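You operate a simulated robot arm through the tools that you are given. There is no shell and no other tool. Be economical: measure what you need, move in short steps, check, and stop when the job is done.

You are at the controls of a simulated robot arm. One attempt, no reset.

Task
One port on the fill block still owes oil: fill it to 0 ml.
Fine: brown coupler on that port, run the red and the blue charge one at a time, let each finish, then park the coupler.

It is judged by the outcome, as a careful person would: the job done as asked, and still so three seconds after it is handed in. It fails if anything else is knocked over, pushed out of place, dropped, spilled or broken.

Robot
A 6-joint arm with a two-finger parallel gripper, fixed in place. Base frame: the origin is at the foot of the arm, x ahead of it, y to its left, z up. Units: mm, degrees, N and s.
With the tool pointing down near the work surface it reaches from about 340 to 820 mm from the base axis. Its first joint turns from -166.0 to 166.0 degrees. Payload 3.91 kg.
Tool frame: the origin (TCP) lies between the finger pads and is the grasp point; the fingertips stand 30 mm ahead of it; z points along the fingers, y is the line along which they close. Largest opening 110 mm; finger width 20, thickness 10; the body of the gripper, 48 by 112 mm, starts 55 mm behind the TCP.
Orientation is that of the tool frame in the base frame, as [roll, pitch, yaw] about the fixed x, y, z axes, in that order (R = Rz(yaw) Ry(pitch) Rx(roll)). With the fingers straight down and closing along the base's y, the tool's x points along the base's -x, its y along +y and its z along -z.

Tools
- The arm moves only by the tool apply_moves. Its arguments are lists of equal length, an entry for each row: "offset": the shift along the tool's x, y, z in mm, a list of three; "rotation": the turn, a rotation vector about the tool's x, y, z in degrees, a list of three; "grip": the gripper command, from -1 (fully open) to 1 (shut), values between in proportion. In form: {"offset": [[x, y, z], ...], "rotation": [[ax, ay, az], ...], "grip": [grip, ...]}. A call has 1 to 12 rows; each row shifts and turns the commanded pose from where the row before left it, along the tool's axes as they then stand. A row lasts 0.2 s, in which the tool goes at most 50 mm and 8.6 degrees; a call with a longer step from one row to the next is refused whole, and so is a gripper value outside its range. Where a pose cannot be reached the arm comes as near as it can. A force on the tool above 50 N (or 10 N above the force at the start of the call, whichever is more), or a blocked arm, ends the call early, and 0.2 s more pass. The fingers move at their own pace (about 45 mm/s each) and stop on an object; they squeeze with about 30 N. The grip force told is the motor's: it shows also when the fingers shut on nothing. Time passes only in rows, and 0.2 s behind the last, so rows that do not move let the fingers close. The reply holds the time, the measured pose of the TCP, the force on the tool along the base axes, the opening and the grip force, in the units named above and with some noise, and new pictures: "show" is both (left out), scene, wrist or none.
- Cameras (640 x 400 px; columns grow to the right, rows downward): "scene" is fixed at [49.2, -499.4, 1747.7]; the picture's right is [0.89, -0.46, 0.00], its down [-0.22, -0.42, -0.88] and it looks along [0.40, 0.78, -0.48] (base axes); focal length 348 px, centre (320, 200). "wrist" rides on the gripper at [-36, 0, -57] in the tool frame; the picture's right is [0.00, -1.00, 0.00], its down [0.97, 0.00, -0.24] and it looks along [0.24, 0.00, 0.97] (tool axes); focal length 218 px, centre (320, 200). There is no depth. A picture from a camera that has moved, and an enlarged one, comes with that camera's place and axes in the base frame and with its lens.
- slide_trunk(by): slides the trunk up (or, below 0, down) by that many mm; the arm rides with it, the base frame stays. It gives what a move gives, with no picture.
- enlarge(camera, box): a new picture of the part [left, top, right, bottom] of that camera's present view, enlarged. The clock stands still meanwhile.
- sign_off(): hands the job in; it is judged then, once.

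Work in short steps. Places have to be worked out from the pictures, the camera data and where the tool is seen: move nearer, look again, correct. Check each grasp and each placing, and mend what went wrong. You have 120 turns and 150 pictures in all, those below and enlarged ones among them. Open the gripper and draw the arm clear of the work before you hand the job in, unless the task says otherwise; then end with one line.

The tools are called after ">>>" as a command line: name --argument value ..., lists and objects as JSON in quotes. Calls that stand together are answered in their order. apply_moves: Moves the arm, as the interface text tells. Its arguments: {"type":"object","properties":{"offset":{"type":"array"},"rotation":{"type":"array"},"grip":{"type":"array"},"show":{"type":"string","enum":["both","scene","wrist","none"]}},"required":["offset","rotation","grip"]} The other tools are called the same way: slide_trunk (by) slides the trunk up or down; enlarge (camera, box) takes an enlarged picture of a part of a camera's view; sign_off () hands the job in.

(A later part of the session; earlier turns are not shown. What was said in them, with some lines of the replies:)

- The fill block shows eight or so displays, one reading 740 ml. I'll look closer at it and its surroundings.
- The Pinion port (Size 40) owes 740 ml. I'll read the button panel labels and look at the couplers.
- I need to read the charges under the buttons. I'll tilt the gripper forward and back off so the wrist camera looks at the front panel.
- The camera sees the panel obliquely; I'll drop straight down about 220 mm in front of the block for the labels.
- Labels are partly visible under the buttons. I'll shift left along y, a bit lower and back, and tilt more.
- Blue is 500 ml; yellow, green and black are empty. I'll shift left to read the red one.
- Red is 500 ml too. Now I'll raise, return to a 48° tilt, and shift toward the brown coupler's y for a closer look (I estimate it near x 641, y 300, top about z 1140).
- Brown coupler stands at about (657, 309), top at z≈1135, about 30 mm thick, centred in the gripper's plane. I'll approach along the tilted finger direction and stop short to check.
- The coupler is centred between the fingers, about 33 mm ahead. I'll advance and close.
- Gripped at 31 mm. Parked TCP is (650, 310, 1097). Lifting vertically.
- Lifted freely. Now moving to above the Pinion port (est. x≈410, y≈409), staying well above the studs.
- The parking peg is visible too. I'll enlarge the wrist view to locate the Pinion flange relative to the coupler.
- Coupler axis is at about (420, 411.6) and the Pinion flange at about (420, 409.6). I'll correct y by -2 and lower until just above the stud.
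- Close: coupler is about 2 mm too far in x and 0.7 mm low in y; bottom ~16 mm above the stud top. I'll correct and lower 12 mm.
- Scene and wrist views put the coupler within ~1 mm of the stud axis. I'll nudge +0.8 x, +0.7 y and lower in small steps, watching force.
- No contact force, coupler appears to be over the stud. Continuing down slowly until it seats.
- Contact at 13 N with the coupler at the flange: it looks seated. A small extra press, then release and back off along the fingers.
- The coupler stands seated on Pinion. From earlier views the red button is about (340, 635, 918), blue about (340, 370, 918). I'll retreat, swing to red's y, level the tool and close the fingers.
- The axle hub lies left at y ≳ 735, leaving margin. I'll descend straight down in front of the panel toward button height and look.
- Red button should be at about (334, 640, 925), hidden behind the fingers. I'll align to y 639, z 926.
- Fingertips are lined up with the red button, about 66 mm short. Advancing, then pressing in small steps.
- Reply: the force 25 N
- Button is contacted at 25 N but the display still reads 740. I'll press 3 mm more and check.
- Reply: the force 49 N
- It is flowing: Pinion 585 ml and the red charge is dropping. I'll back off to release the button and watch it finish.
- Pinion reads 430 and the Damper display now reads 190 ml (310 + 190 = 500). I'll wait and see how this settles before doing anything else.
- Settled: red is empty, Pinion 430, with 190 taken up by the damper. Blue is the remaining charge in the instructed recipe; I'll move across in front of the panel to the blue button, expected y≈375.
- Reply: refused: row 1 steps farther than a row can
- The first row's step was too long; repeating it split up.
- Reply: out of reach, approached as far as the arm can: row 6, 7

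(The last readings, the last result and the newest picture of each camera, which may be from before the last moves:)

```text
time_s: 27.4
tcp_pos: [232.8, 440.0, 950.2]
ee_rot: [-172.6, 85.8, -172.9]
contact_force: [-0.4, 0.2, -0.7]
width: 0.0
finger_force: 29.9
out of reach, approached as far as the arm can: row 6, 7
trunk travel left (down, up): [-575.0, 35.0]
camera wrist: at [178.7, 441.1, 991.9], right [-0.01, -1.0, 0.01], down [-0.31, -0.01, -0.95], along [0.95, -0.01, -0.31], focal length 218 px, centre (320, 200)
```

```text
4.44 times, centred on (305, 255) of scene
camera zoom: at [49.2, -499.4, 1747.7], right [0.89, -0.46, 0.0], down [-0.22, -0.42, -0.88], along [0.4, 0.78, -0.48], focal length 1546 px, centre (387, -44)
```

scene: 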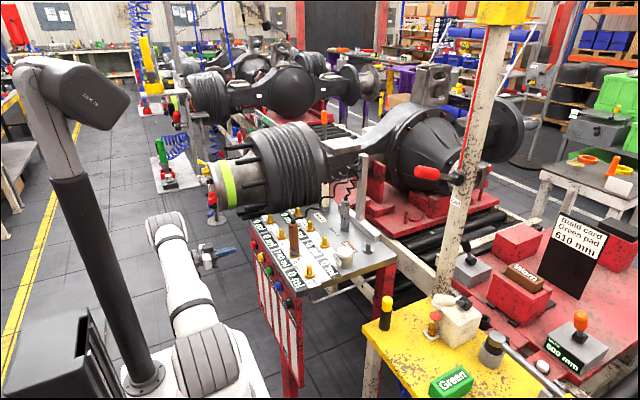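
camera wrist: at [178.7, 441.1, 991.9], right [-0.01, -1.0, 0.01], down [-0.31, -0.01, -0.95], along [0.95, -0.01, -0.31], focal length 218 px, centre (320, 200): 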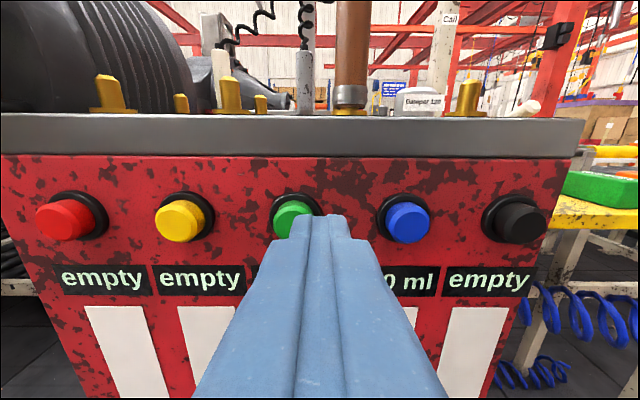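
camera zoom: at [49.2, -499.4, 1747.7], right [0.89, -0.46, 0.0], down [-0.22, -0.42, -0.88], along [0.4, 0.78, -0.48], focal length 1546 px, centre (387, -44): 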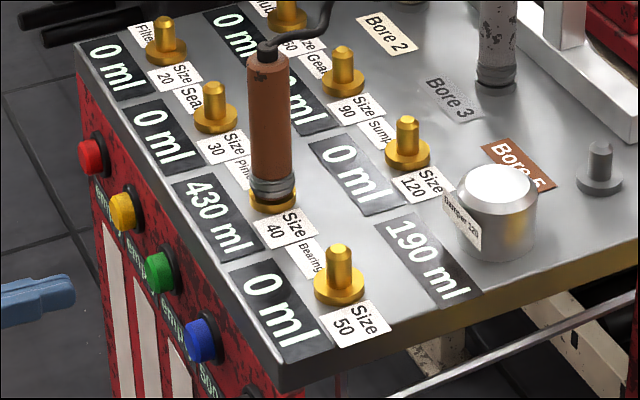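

The arm gets too folded near the base here. Instead of pointing straight at the panel, I'll yaw the tool 30° so that the wrist sits farther out (+y side) while the fingertips aim at blue.

>>> apply_moves --offset '[[0, 10, 0], [0, 10, 0], [0, 0, 0], [0, 0, 0], [0, 0, 0]]' --rotation '[[7.5, 0, 0], [7.5, 0, 0], [7.5, 0, 0], [7.5, 0, 0], [0, 0, 0]]' --grip '[1, 1, 1, 1, 1]' --show "both"

```text
time_s: 28.6
tcp_pos: [233.3, 461.0, 950.6]
ee_rot: [-149.5, 85.9, -179.7]
contact_force: [1.1, 0.0, -1.1]
width: 0.0
finger_force: 29.7
trunk travel left (down, up): [-575.0, 35.0]
camera wrist: at [188.0, 489.6, 990.7], right [-0.5, -0.86, 0.04], down [-0.28, 0.12, -0.95], along [0.82, -0.49, -0.3], focal length 218 px, centre (320, 200)
```

scene: 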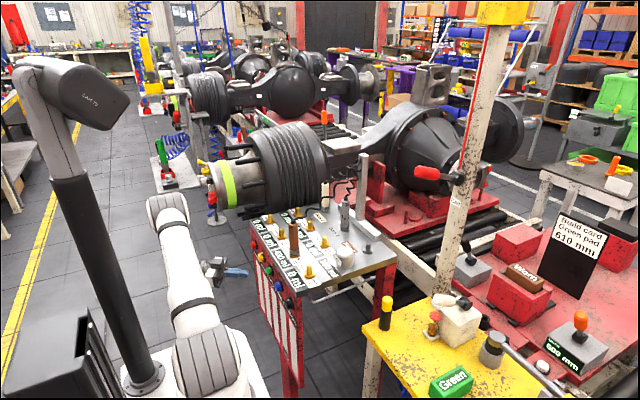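
wrist: 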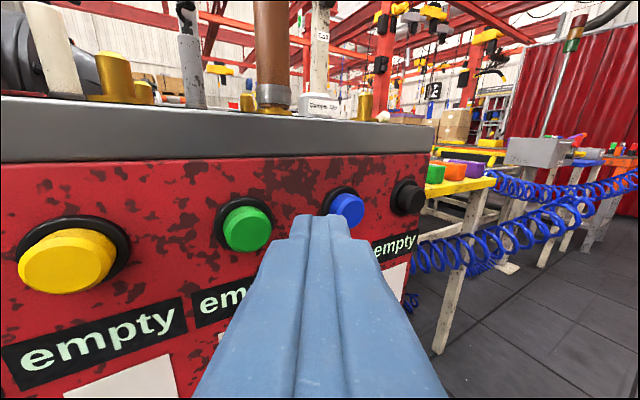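

Blue resolves to (334, 375, 926). I'll line up and approach to about 25 mm short.

>>> apply_moves --offset '[[9, -11, 10], [9, -11, 15], [0, 0, 26], [0, 0, 26]]' --rotation '[[0, 0, 0], [0, 0, 0], [0, 0, 0], [0, 0, 0]]' --grip '[1, 1, 1, 1]' --show "wrist"

>>> enlarge --camera "scene" --box '[220, 220, 350, 310]'

```text
time_s: 29.6
tcp_pos: [289.1, 401.3, 928.7]
ee_rot: [-150.2, 85.8, 179.6]
contact_force: [-0.5, -0.9, 0.4]
width: 0.0
finger_force: 30.1
trunk travel left (down, up): [-575.0, 35.0]
camera wrist: at [242.9, 431.1, 969.7], right [-0.5, -0.87, 0.03], down [-0.28, 0.12, -0.95], along [0.82, -0.49, -0.3], focal length 218 px, centre (320, 200)
```

wrist: 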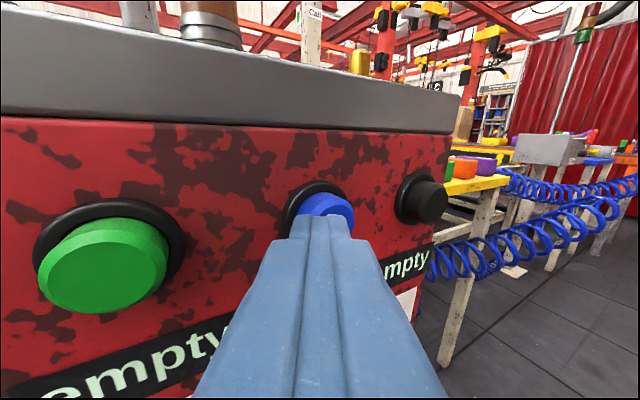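

```text
4.44 times, centred on (285, 265) of scene
camera zoom: at [49.2, -499.4, 1747.7], right [0.89, -0.46, 0.0], down [-0.22, -0.42, -0.88], along [0.4, 0.78, -0.48], focal length 1546 px, centre (476, -89)
```

zoom: 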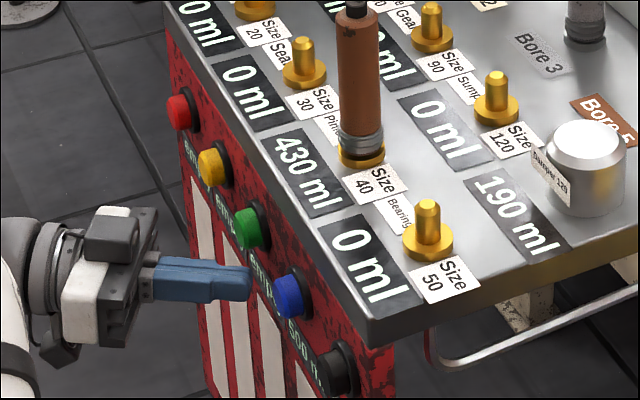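

Aligned with blue, ~22 mm short. Pressing in small steps.

>>> apply_moves --offset '[[-0.5, 0, 14], [0, 0, 5], [0, 0, 3], [0, 0, 3], [0, 0, 3]]' --rotation '[[0, 0, 0], [0, 0, 0], [0, 0, 0], [0, 0, 0], [0, 0, 0]]' --grip '[1, 1, 1, 1, 1]' --show "none"

>>> enlarge --camera "scene" --box '[240, 220, 370, 310]'

```text
time_s: 30.9
tcp_pos: [307.7, 392.6, 928.5]
ee_rot: [-154.0, 86.1, 176.5]
contact_force: [-29.8, 8.2, -0.9]
width: 0.3
finger_force: 29.8
trunk travel left (down, up): [-575.0, 35.0]
stopped in row 5: the force on the tool passed its limit (the readings are from after the stop); the commanded pose is now the measured one
```

```text
4.44 times, centred on (305, 265) of scene
camera zoom: at [49.2, -499.4, 1747.7], right [0.89, -0.46, 0.0], down [-0.22, -0.42, -0.88], along [0.4, 0.78, -0.48], focal length 1546 px, centre (387, -89)
```

zoom: 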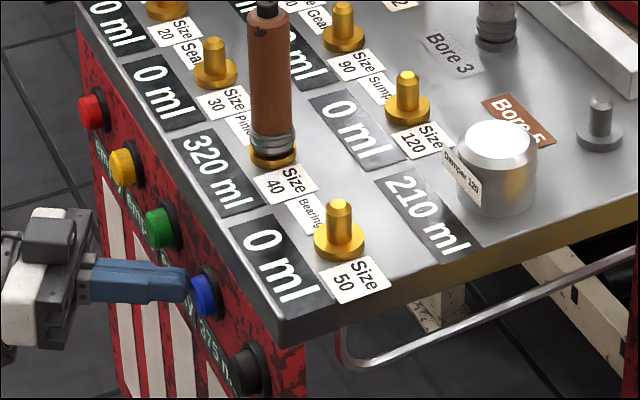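

Blue is running: Pinion 320, damper only up to 210. Backing off and letting it finish.

>>> apply_moves --offset '[[0, 0, -15], [0, 0, -30], [0, 0, -20], [0, 0, 0], [0, 0, 0], [0, 0, 0], [0, 0, 0]]' --rotation '[[0, 0, 0], [0, 0, 0], [0, 0, 0], [0, 0, 0], [0, 0, 0], [0, 0, 0], [0, 0, 0]]' --grip '[1, 1, 1, 1, 1, 1, 1]' --show "none"

>>> enlarge --camera "scene" --box '[240, 220, 370, 310]'

```text
time_s: 32.5
tcp_pos: [255.0, 422.7, 931.8]
ee_rot: [-152.2, 86.0, 178.0]
contact_force: [-0.4, 0.3, -0.8]
width: 0.1
finger_force: 29.0
trunk travel left (down, up): [-575.0, 35.0]
```

```text
4.44 times, centred on (305, 265) of scene
camera zoom: at [49.2, -499.4, 1747.7], right [0.89, -0.46, 0.0], down [-0.22, -0.42, -0.88], along [0.4, 0.78, -0.48], focal length 1546 px, centre (387, -89)
```

zoom: 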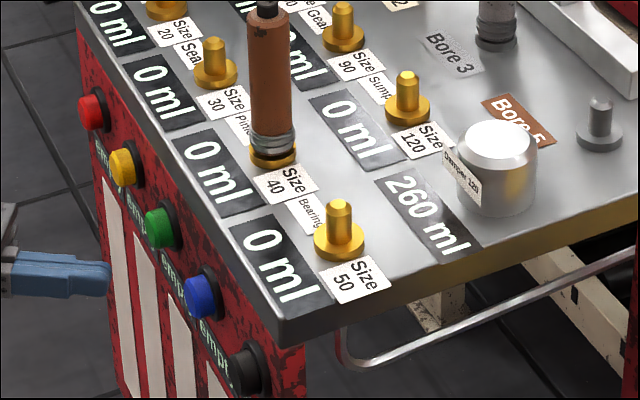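

Pinion reads 0 ml, both charges are spent. Now raising and re-orienting to fetch the coupler for parking.

>>> apply_moves --offset '[[-45, 0, 0], [-45, 0, 0], [-45, 0, 0], [-45, 0, 0], [-45, 0, 0], [-35, 0, 0]]' --rotation '[[0, 0, 0], [0, 0, 0], [0, 0, 0], [0, 0, 0], [0, 0, 0], [0, 0, 0]]' --grip '[1, 1, 1, 1, 1, 1]' --show "none"

>>> apply_moves --offset '[[0, 0, 0], [0, 0, 0], [0, 0, 0], [0, 0, 0], [0, 0, 0], [0, 0, 0], [0, 0, 0], [0, 0, 0], [0, 0, 0]]' --rotation '[[-7, 0, 0], [-7, 0, 0], [-7, 0, 0], [-7, 0, 0], [0, 7.6, 0], [0, 7.6, 0], [0, 7.6, 0], [0, 7.6, 0], [0, 7.6, 0]]' --grip '[-0.1, -0.1, -0.1, -0.1, -0.1, -0.1, -0.1, -0.1, -0.1]' --show "wrist"

```text
time_s: 33.9
tcp_pos: [273.7, 422.6, 1190.2]
ee_rot: [-152.3, 86.0, 177.9]
contact_force: [0.3, 0.1, 0.9]
width: 0.0
finger_force: 29.8
trunk travel left (down, up): [-575.0, 35.0]
```

```text
time_s: 35.9
tcp_pos: [273.7, 422.7, 1191.1]
ee_rot: [179.9, 48.0, 178.2]
contact_force: [0.3, -0.3, -0.6]
width: 60.5
finger_force: 0.0
trunk travel left (down, up): [-575.0, 35.0]
camera wrist: at [255.6, 422.9, 1256.7], right [-0.03, -1.0, 0.0], down [-0.83, 0.03, -0.56], along [0.56, -0.02, -0.83], focal length 218 px, centre (320, 200)
```

wrist: 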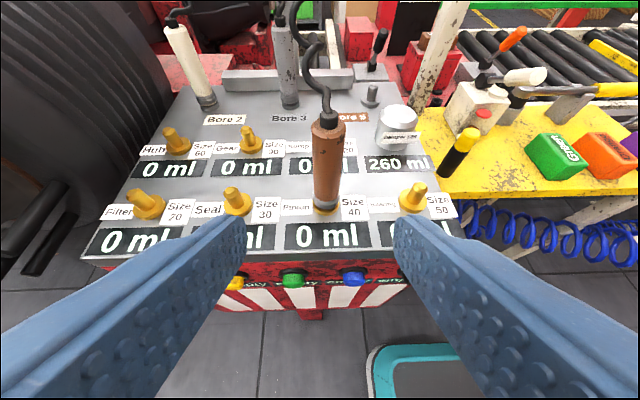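

Slight yaw offset of 1.8° to correct. Approaching the coupler the same way it was released (TCP about 409, 410, 1105), pausing short.

>>> apply_moves --offset '[[0, 0, 0], [-13.3, -6.4, 20], [-13.3, -6.4, 20], [0, 0, 40], [0, 0, 40]]' --rotation '[[-1.34, 0, -1.2], [0, 0, 0], [0, 0, 0], [0, 0, 0], [0, 0, 0]]' --grip '[-0.1, -0.1, -0.1, -0.1, -0.1]' --show "wrist"

```text
time_s: 37.1
tcp_pos: [380.9, 411.1, 1128.9]
ee_rot: [179.9, 48.0, 180.0]
contact_force: [-0.6, -0.4, -0.1]
width: 60.5
finger_force: 0.1
trunk travel left (down, up): [-575.0, 35.0]
camera wrist: at [363.1, 411.0, 1195.7], right [0.0, -1.0, 0.0], down [-0.83, 0.0, -0.56], along [0.56, 0.0, -0.83], focal length 218 px, centre (320, 200)
```

wrist: 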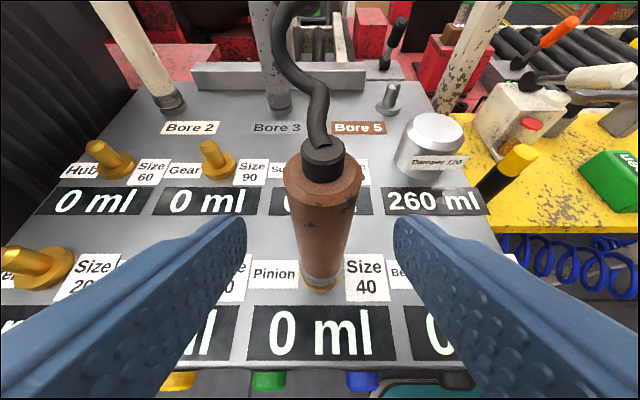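

Centred. Advancing 38 mm and gripping.

>>> apply_moves --offset '[[-0.5, -0.5, 20], [0, 0, 18], [0, 0, 0], [0, 0, 0], [0, 0, 0], [0, 0, 0]]' --rotation '[[0, 0, 0], [0, 0, 0], [0, 0, 0], [0, 0, 0], [0, 0, 0], [0, 0, 0]]' --grip '[-0.1, -0.1, 1, 1, 1, 1]' --show "none"

>>> apply_moves --offset '[[-3.7, 0, -3.35], [-7.4, 0, -6.7], [-15, 0, -13.5], [-30, 0, -27], [-22, 0, -20]]' --rotation '[[0, 0, 0], [0, 0, 0], [0, 0, 0], [0, 0, 0], [0, 0, 0]]' --grip '[1, 1, 1, 1, 1]' --show "both"

```text
time_s: 38.5
tcp_pos: [409.2, 409.8, 1105.7]
ee_rot: [-180.0, 48.1, -180.0]
contact_force: [0.1, 0.1, 1.3]
width: 30.9
finger_force: 29.9
trunk travel left (down, up): [-575.0, 35.0]
```

```text
time_s: 39.7
tcp_pos: [410.8, 408.5, 1210.9]
ee_rot: [179.9, 48.0, 180.0]
contact_force: [0.2, 0.6, -1.2]
width: 30.5
finger_force: 29.7
trunk travel left (down, up): [-575.0, 35.0]
camera wrist: at [391.1, 408.4, 1277.1], right [0.0, -1.0, 0.0], down [-0.83, 0.0, -0.56], along [0.56, 0.0, -0.83], focal length 218 px, centre (320, 200)
```

scene: 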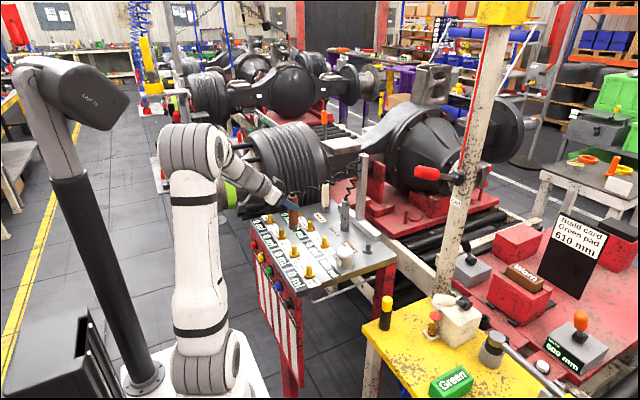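
wrist: 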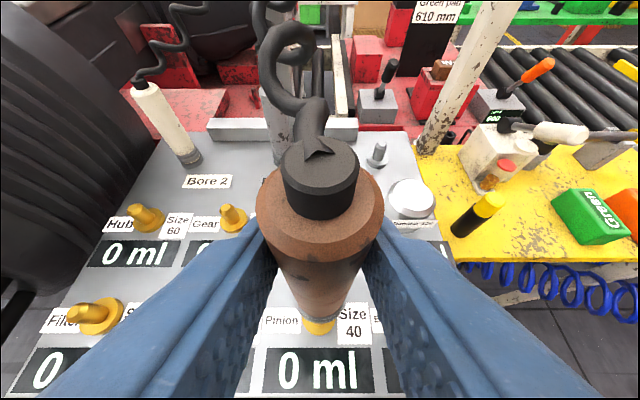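

Coupler is off the port. Moving back above the parking peg.

>>> apply_moves --offset '[[-32.7, -16.5, 24.3], [-32.7, -16.5, 24.3], [-32.7, -16.5, 24.3], [-32.7, -16.5, 24.3], [-32.7, -16.5, 24.3], [-32.7, -16.5, 24.3]]' --rotation '[[0, 0, 0], [0, 0, 0], [0, 0, 0], [0, 0, 0], [0, 0, 0], [0, 0, 0]]' --grip '[1, 1, 1, 1, 1, 1]' --show "none"

>>> apply_moves --offset '[[30, 0, 27], [30, 0, 27], [15, 0, 13.5]]' --rotation '[[0, 0, 0], [0, 0, 0], [0, 0, 0]]' --grip '[1, 1, 1]' --show "wrist"

>>> enlarge --camera "scene" --box '[325, 200, 421, 260]'

>>> enlarge --camera "wrist" --box '[240, 260, 400, 360]'

```text
time_s: 41.1
tcp_pos: [649.5, 310.6, 1258.0]
ee_rot: [180.0, 47.9, 180.0]
contact_force: [-0.3, -0.2, -0.9]
width: 30.1
finger_force: 29.8
trunk travel left (down, up): [-575.0, 35.0]
```

```text
time_s: 41.9
tcp_pos: [649.4, 312.1, 1156.8]
ee_rot: [-180.0, 48.0, -180.0]
contact_force: [0.5, 1.7, -2.7]
width: 29.9
finger_force: 29.9
trunk travel left (down, up): [-575.0, 35.0]
camera wrist: at [631.3, 311.5, 1222.8], right [0.0, -1.0, 0.0], down [-0.83, 0.0, -0.56], along [0.56, 0.0, -0.83], focal length 218 px, centre (320, 200)
```

wrist: 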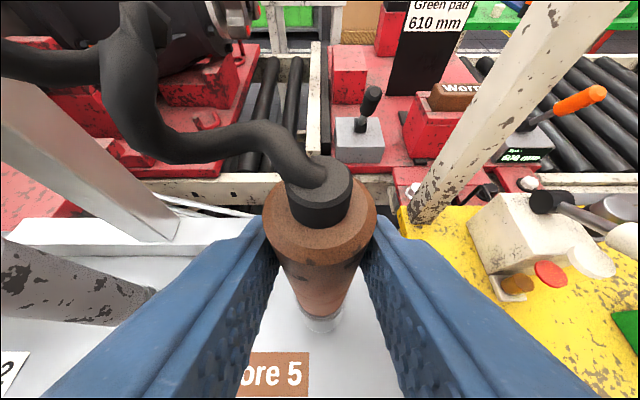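

```text
6.67 times, centred on (373, 230) of scene
camera zoom: at [49.2, -499.4, 1747.7], right [0.89, -0.46, 0.0], down [-0.22, -0.42, -0.88], along [0.4, 0.78, -0.48], focal length 2319 px, centre (-33, 0)
```

zoom: 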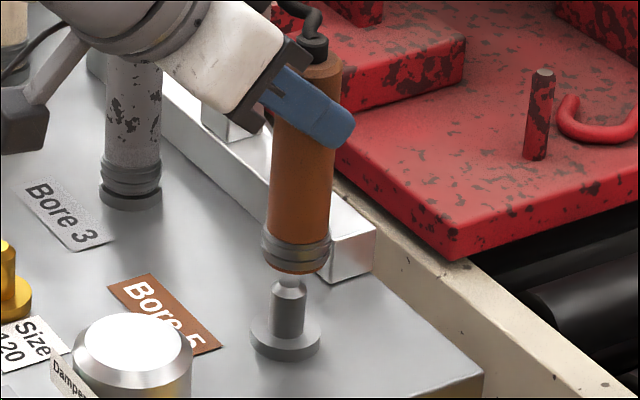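

```text
4.00 times, centred on (320, 310) of wrist
camera zoom: at [631.3, 311.5, 1222.8], right [0.0, -1.0, 0.0], down [-0.83, 0.0, -0.56], along [0.56, 0.0, -0.83], focal length 873 px, centre (320, -240)
```

zoom: 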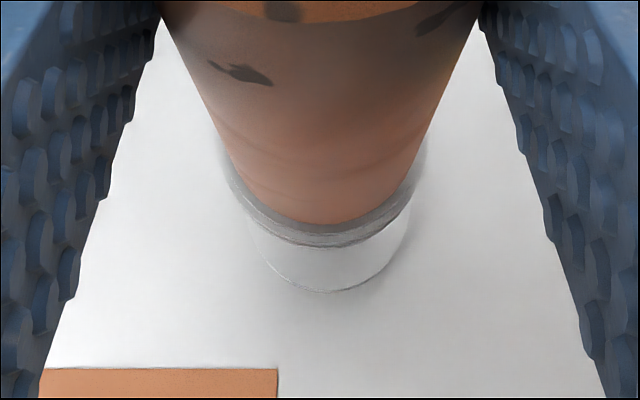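

Coupler is about 2 mm too far in x and 1.4 mm too far in +y relative to the peg. Correcting and lowering 8 mm.

>>> apply_moves --offset '[[7.3, -1.4, 3.9], [0, 0, 0]]' --rotation '[[0, 0, 0], [0, 0, 0]]' --grip '[1, 1]' --show "none"

>>> enlarge --camera "scene" --box '[325, 200, 421, 260]'

>>> enlarge --camera "wrist" --box '[240, 260, 400, 360]'

```text
time_s: 42.5
tcp_pos: [645.5, 308.5, 1149.6]
ee_rot: [179.8, 48.1, -180.0]
contact_force: [1.0, 0.5, -1.2]
width: 30.0
finger_force: 29.6
trunk travel left (down, up): [-575.0, 35.0]
```

```text
6.67 times, centred on (373, 230) of scene
camera zoom: at [49.2, -499.4, 1747.7], right [0.89, -0.46, 0.0], down [-0.22, -0.42, -0.88], along [0.4, 0.78, -0.48], focal length 2319 px, centre (-33, 0)
```

zoom: 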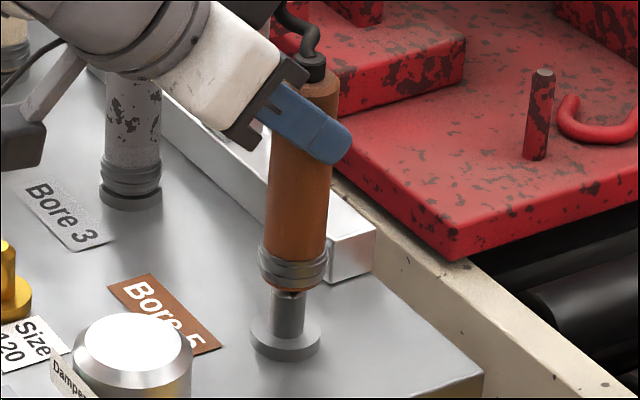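

```text
4.00 times, centred on (320, 310) of wrist
camera zoom: at [628.8, 309.7, 1215.2], right [0.0, -1.0, 0.0], down [-0.83, 0.0, -0.56], along [0.56, 0.0, -0.83], focal length 873 px, centre (320, -240)
```

zoom: 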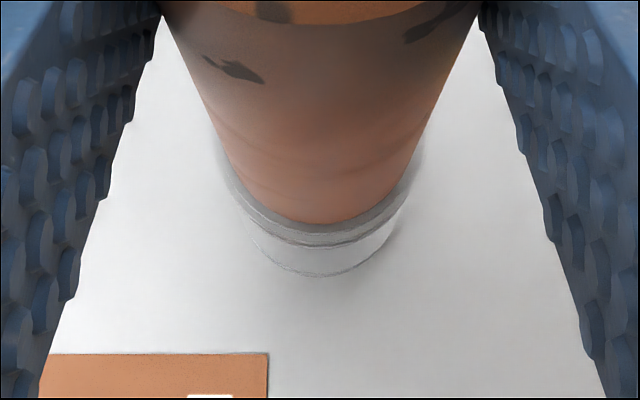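

Well aligned now (<1 mm). Lowering slowly over the peg.

>>> apply_moves --offset '[[3.3, 0, 2.2], [3, 0, 2.7], [3, 0, 2.7], [3, 0, 2.7], [3, 0, 2.7], [0, 0, 0]]' --rotation '[[0, 0, 0], [0, 0, 0], [0, 0, 0], [0, 0, 0], [0, 0, 0], [0, 0, 0]]' --grip '[1, 1, 1, 1, 1, 1]' --show "none"

>>> enlarge --camera "scene" --box '[325, 200, 421, 260]'

```text
time_s: 43.9
tcp_pos: [646.9, 308.6, 1129.0]
ee_rot: [180.0, 48.0, 179.9]
contact_force: [0.8, 0.0, -1.9]
width: 30.6
finger_force: 30.6
trunk travel left (down, up): [-575.0, 35.0]
```

```text
6.67 times, centred on (373, 230) of scene
camera zoom: at [49.2, -499.4, 1747.7], right [0.89, -0.46, 0.0], down [-0.22, -0.42, -0.88], along [0.4, 0.78, -0.48], focal length 2319 px, centre (-33, 0)
```

zoom: 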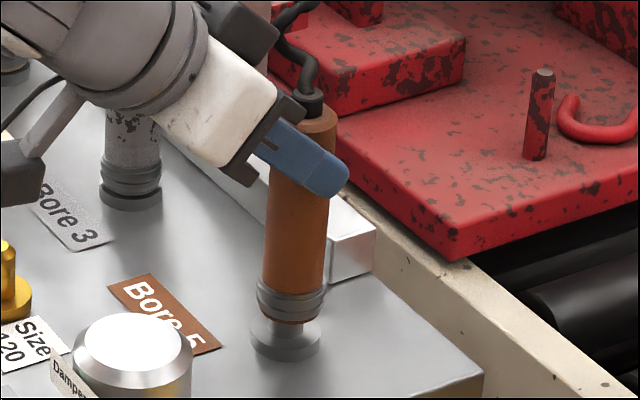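

Sliding on without force. Continuing down until it seats.

>>> apply_moves --offset '[[3, 0, 2.7], [3, 0, 2.7], [3, 0, 2.7], [3, 0, 2.7], [3, 0, 2.7], [2.2, 0, 2], [0, 0, 0]]' --rotation '[[0, 0, 0], [0, 0, 0], [0, 0, 0], [0, 0, 0], [0, 0, 0], [0, 0, 0], [0, 0, 0]]' --grip '[1, 1, 1, 1, 1, 1, 1]' --show "none"

>>> enlarge --camera "scene" --box '[325, 200, 421, 260]'

```text
time_s: 45.5
tcp_pos: [644.6, 309.5, 1109.3]
ee_rot: [179.8, 48.2, 180.0]
contact_force: [4.2, 1.4, 26.6]
width: 30.9
finger_force: 29.7
trunk travel left (down, up): [-575.0, 35.0]
```

```text
6.67 times, centred on (373, 230) of scene
camera zoom: at [49.2, -499.4, 1747.7], right [0.89, -0.46, 0.0], down [-0.22, -0.42, -0.88], along [0.4, 0.78, -0.48], focal length 2319 px, centre (-33, 0)
```

zoom: 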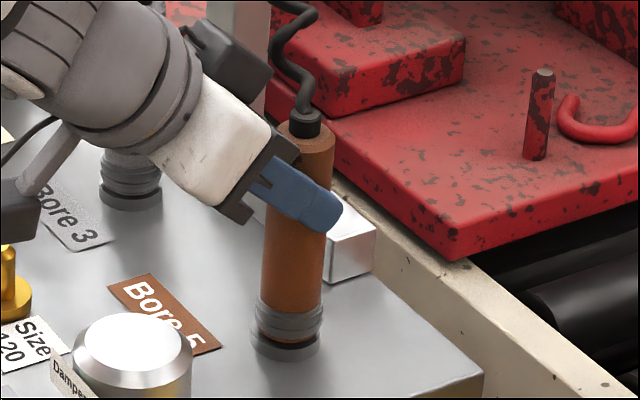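

Coupler height above the peg flange matches the initial picture (≈37 px cap-to-flange) and the gap matches the grey one: seated. Releasing and backing off.

>>> apply_moves --offset '[[-1, 0, -0.9], [0, 0, 0], [0, 0, 0], [0, 0, 0], [0, 0, -15], [0, 0, -40], [0, 0, -45], [0, 0, -45], [-20, 0, -20]]' --rotation '[[0, 0, 0], [0, 0, 0], [0, 0, 0], [0, 0, 0], [0, 0, 0], [0, 0, 0], [0, 0, 0], [0, 0, 0], [0, 0, 0]]' --grip '[1, -0.1, -0.1, -0.1, -0.1, -0.1, -0.1, -0.1, -0.1]' --show "wrist"

>>> enlarge --camera "scene" --box '[230, 170, 410, 300]'

```text
time_s: 47.5
tcp_pos: [536.4, 307.9, 1231.9]
ee_rot: [-180.0, 47.8, 180.0]
contact_force: [0.2, -0.2, 1.2]
width: 60.5
finger_force: 0.1
trunk travel left (down, up): [-575.0, 35.0]
camera wrist: at [517.9, 308.5, 1298.7], right [0.0, -1.0, 0.0], down [-0.83, 0.0, -0.56], along [0.56, 0.0, -0.83], focal length 218 px, centre (320, 200)
```

wrist: 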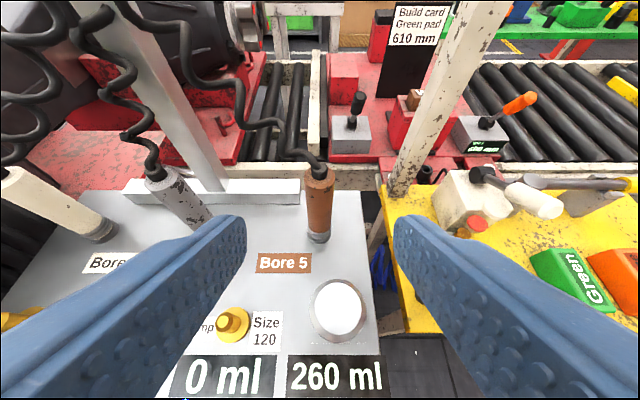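

```text
3.08 times, centred on (320, 235) of scene
camera zoom: at [49.2, -499.4, 1747.7], right [0.89, -0.46, 0.0], down [-0.22, -0.42, -0.88], along [0.4, 0.78, -0.48], focal length 1070 px, centre (320, 92)
```

zoom: 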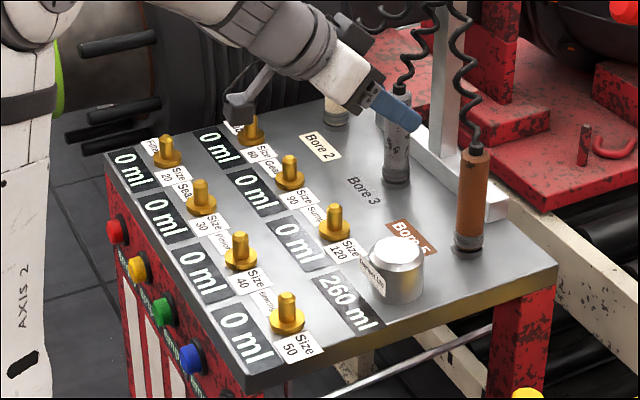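

Coupler is parked as at the start, Pinion reads 0 ml. Withdrawing the arm clear with the gripper open.

>>> apply_moves --offset '[[0, 0, -45], [0, 0, -45], [26.8, 0, -29.7], [26.8, 0, -29.7], [26.8, 0, -29.7], [26.8, 0, -29.7], [0, 0, 0], [0, 0, 0], [0, 0, 0]]' --rotation '[[0, 0, 0], [0, 0, 0], [0, 0, 0], [0, 0, 0], [0, 0, 0], [0, 0, 0], [0, 0, 0], [0, 0, 0], [0, 0, 0]]' --grip '[-0.1, -0.1, -0.1, -1, -1, -1, -1, -1, -1]' --show "scene"

>>> enlarge --camera "scene" --box '[230, 170, 410, 300]'

```text
time_s: 49.5
tcp_pos: [310.6, 308.6, 1293.3]
ee_rot: [-179.9, 48.0, 179.9]
contact_force: [-0.5, 0.8, -0.2]
width: 109.9
finger_force: 0.1
trunk travel left (down, up): [-575.0, 35.0]
```

scene: 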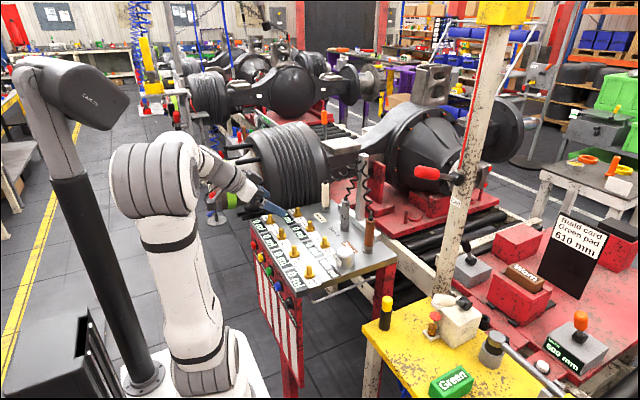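

```text
3.08 times, centred on (320, 235) of scene
camera zoom: at [49.2, -499.4, 1747.7], right [0.89, -0.46, 0.0], down [-0.22, -0.42, -0.88], along [0.4, 0.78, -0.48], focal length 1070 px, centre (320, 92)
```

zoom: 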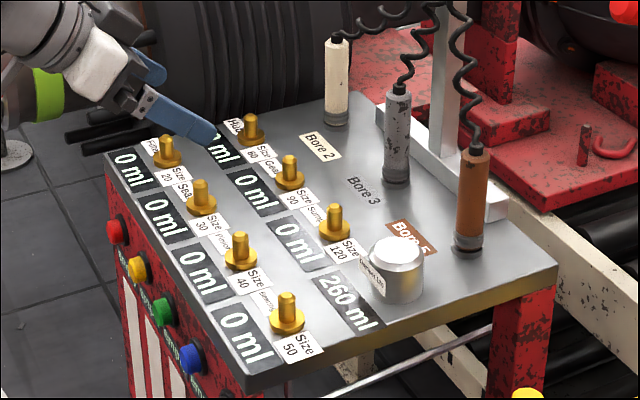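

All is in place: Pinion at 0 ml, coupler parked, gripper open and clear. Handing in.

>>> sign_off

```text
The job is handed in.
```

The Pinion port now reads 0 ml after the red and then the blue charge ran through the brown coupler. The coupler is back on its peg; of the 1000 ml run, 740 ml went into the port and 260 ml into the damper, whose display now shows 260 ml.
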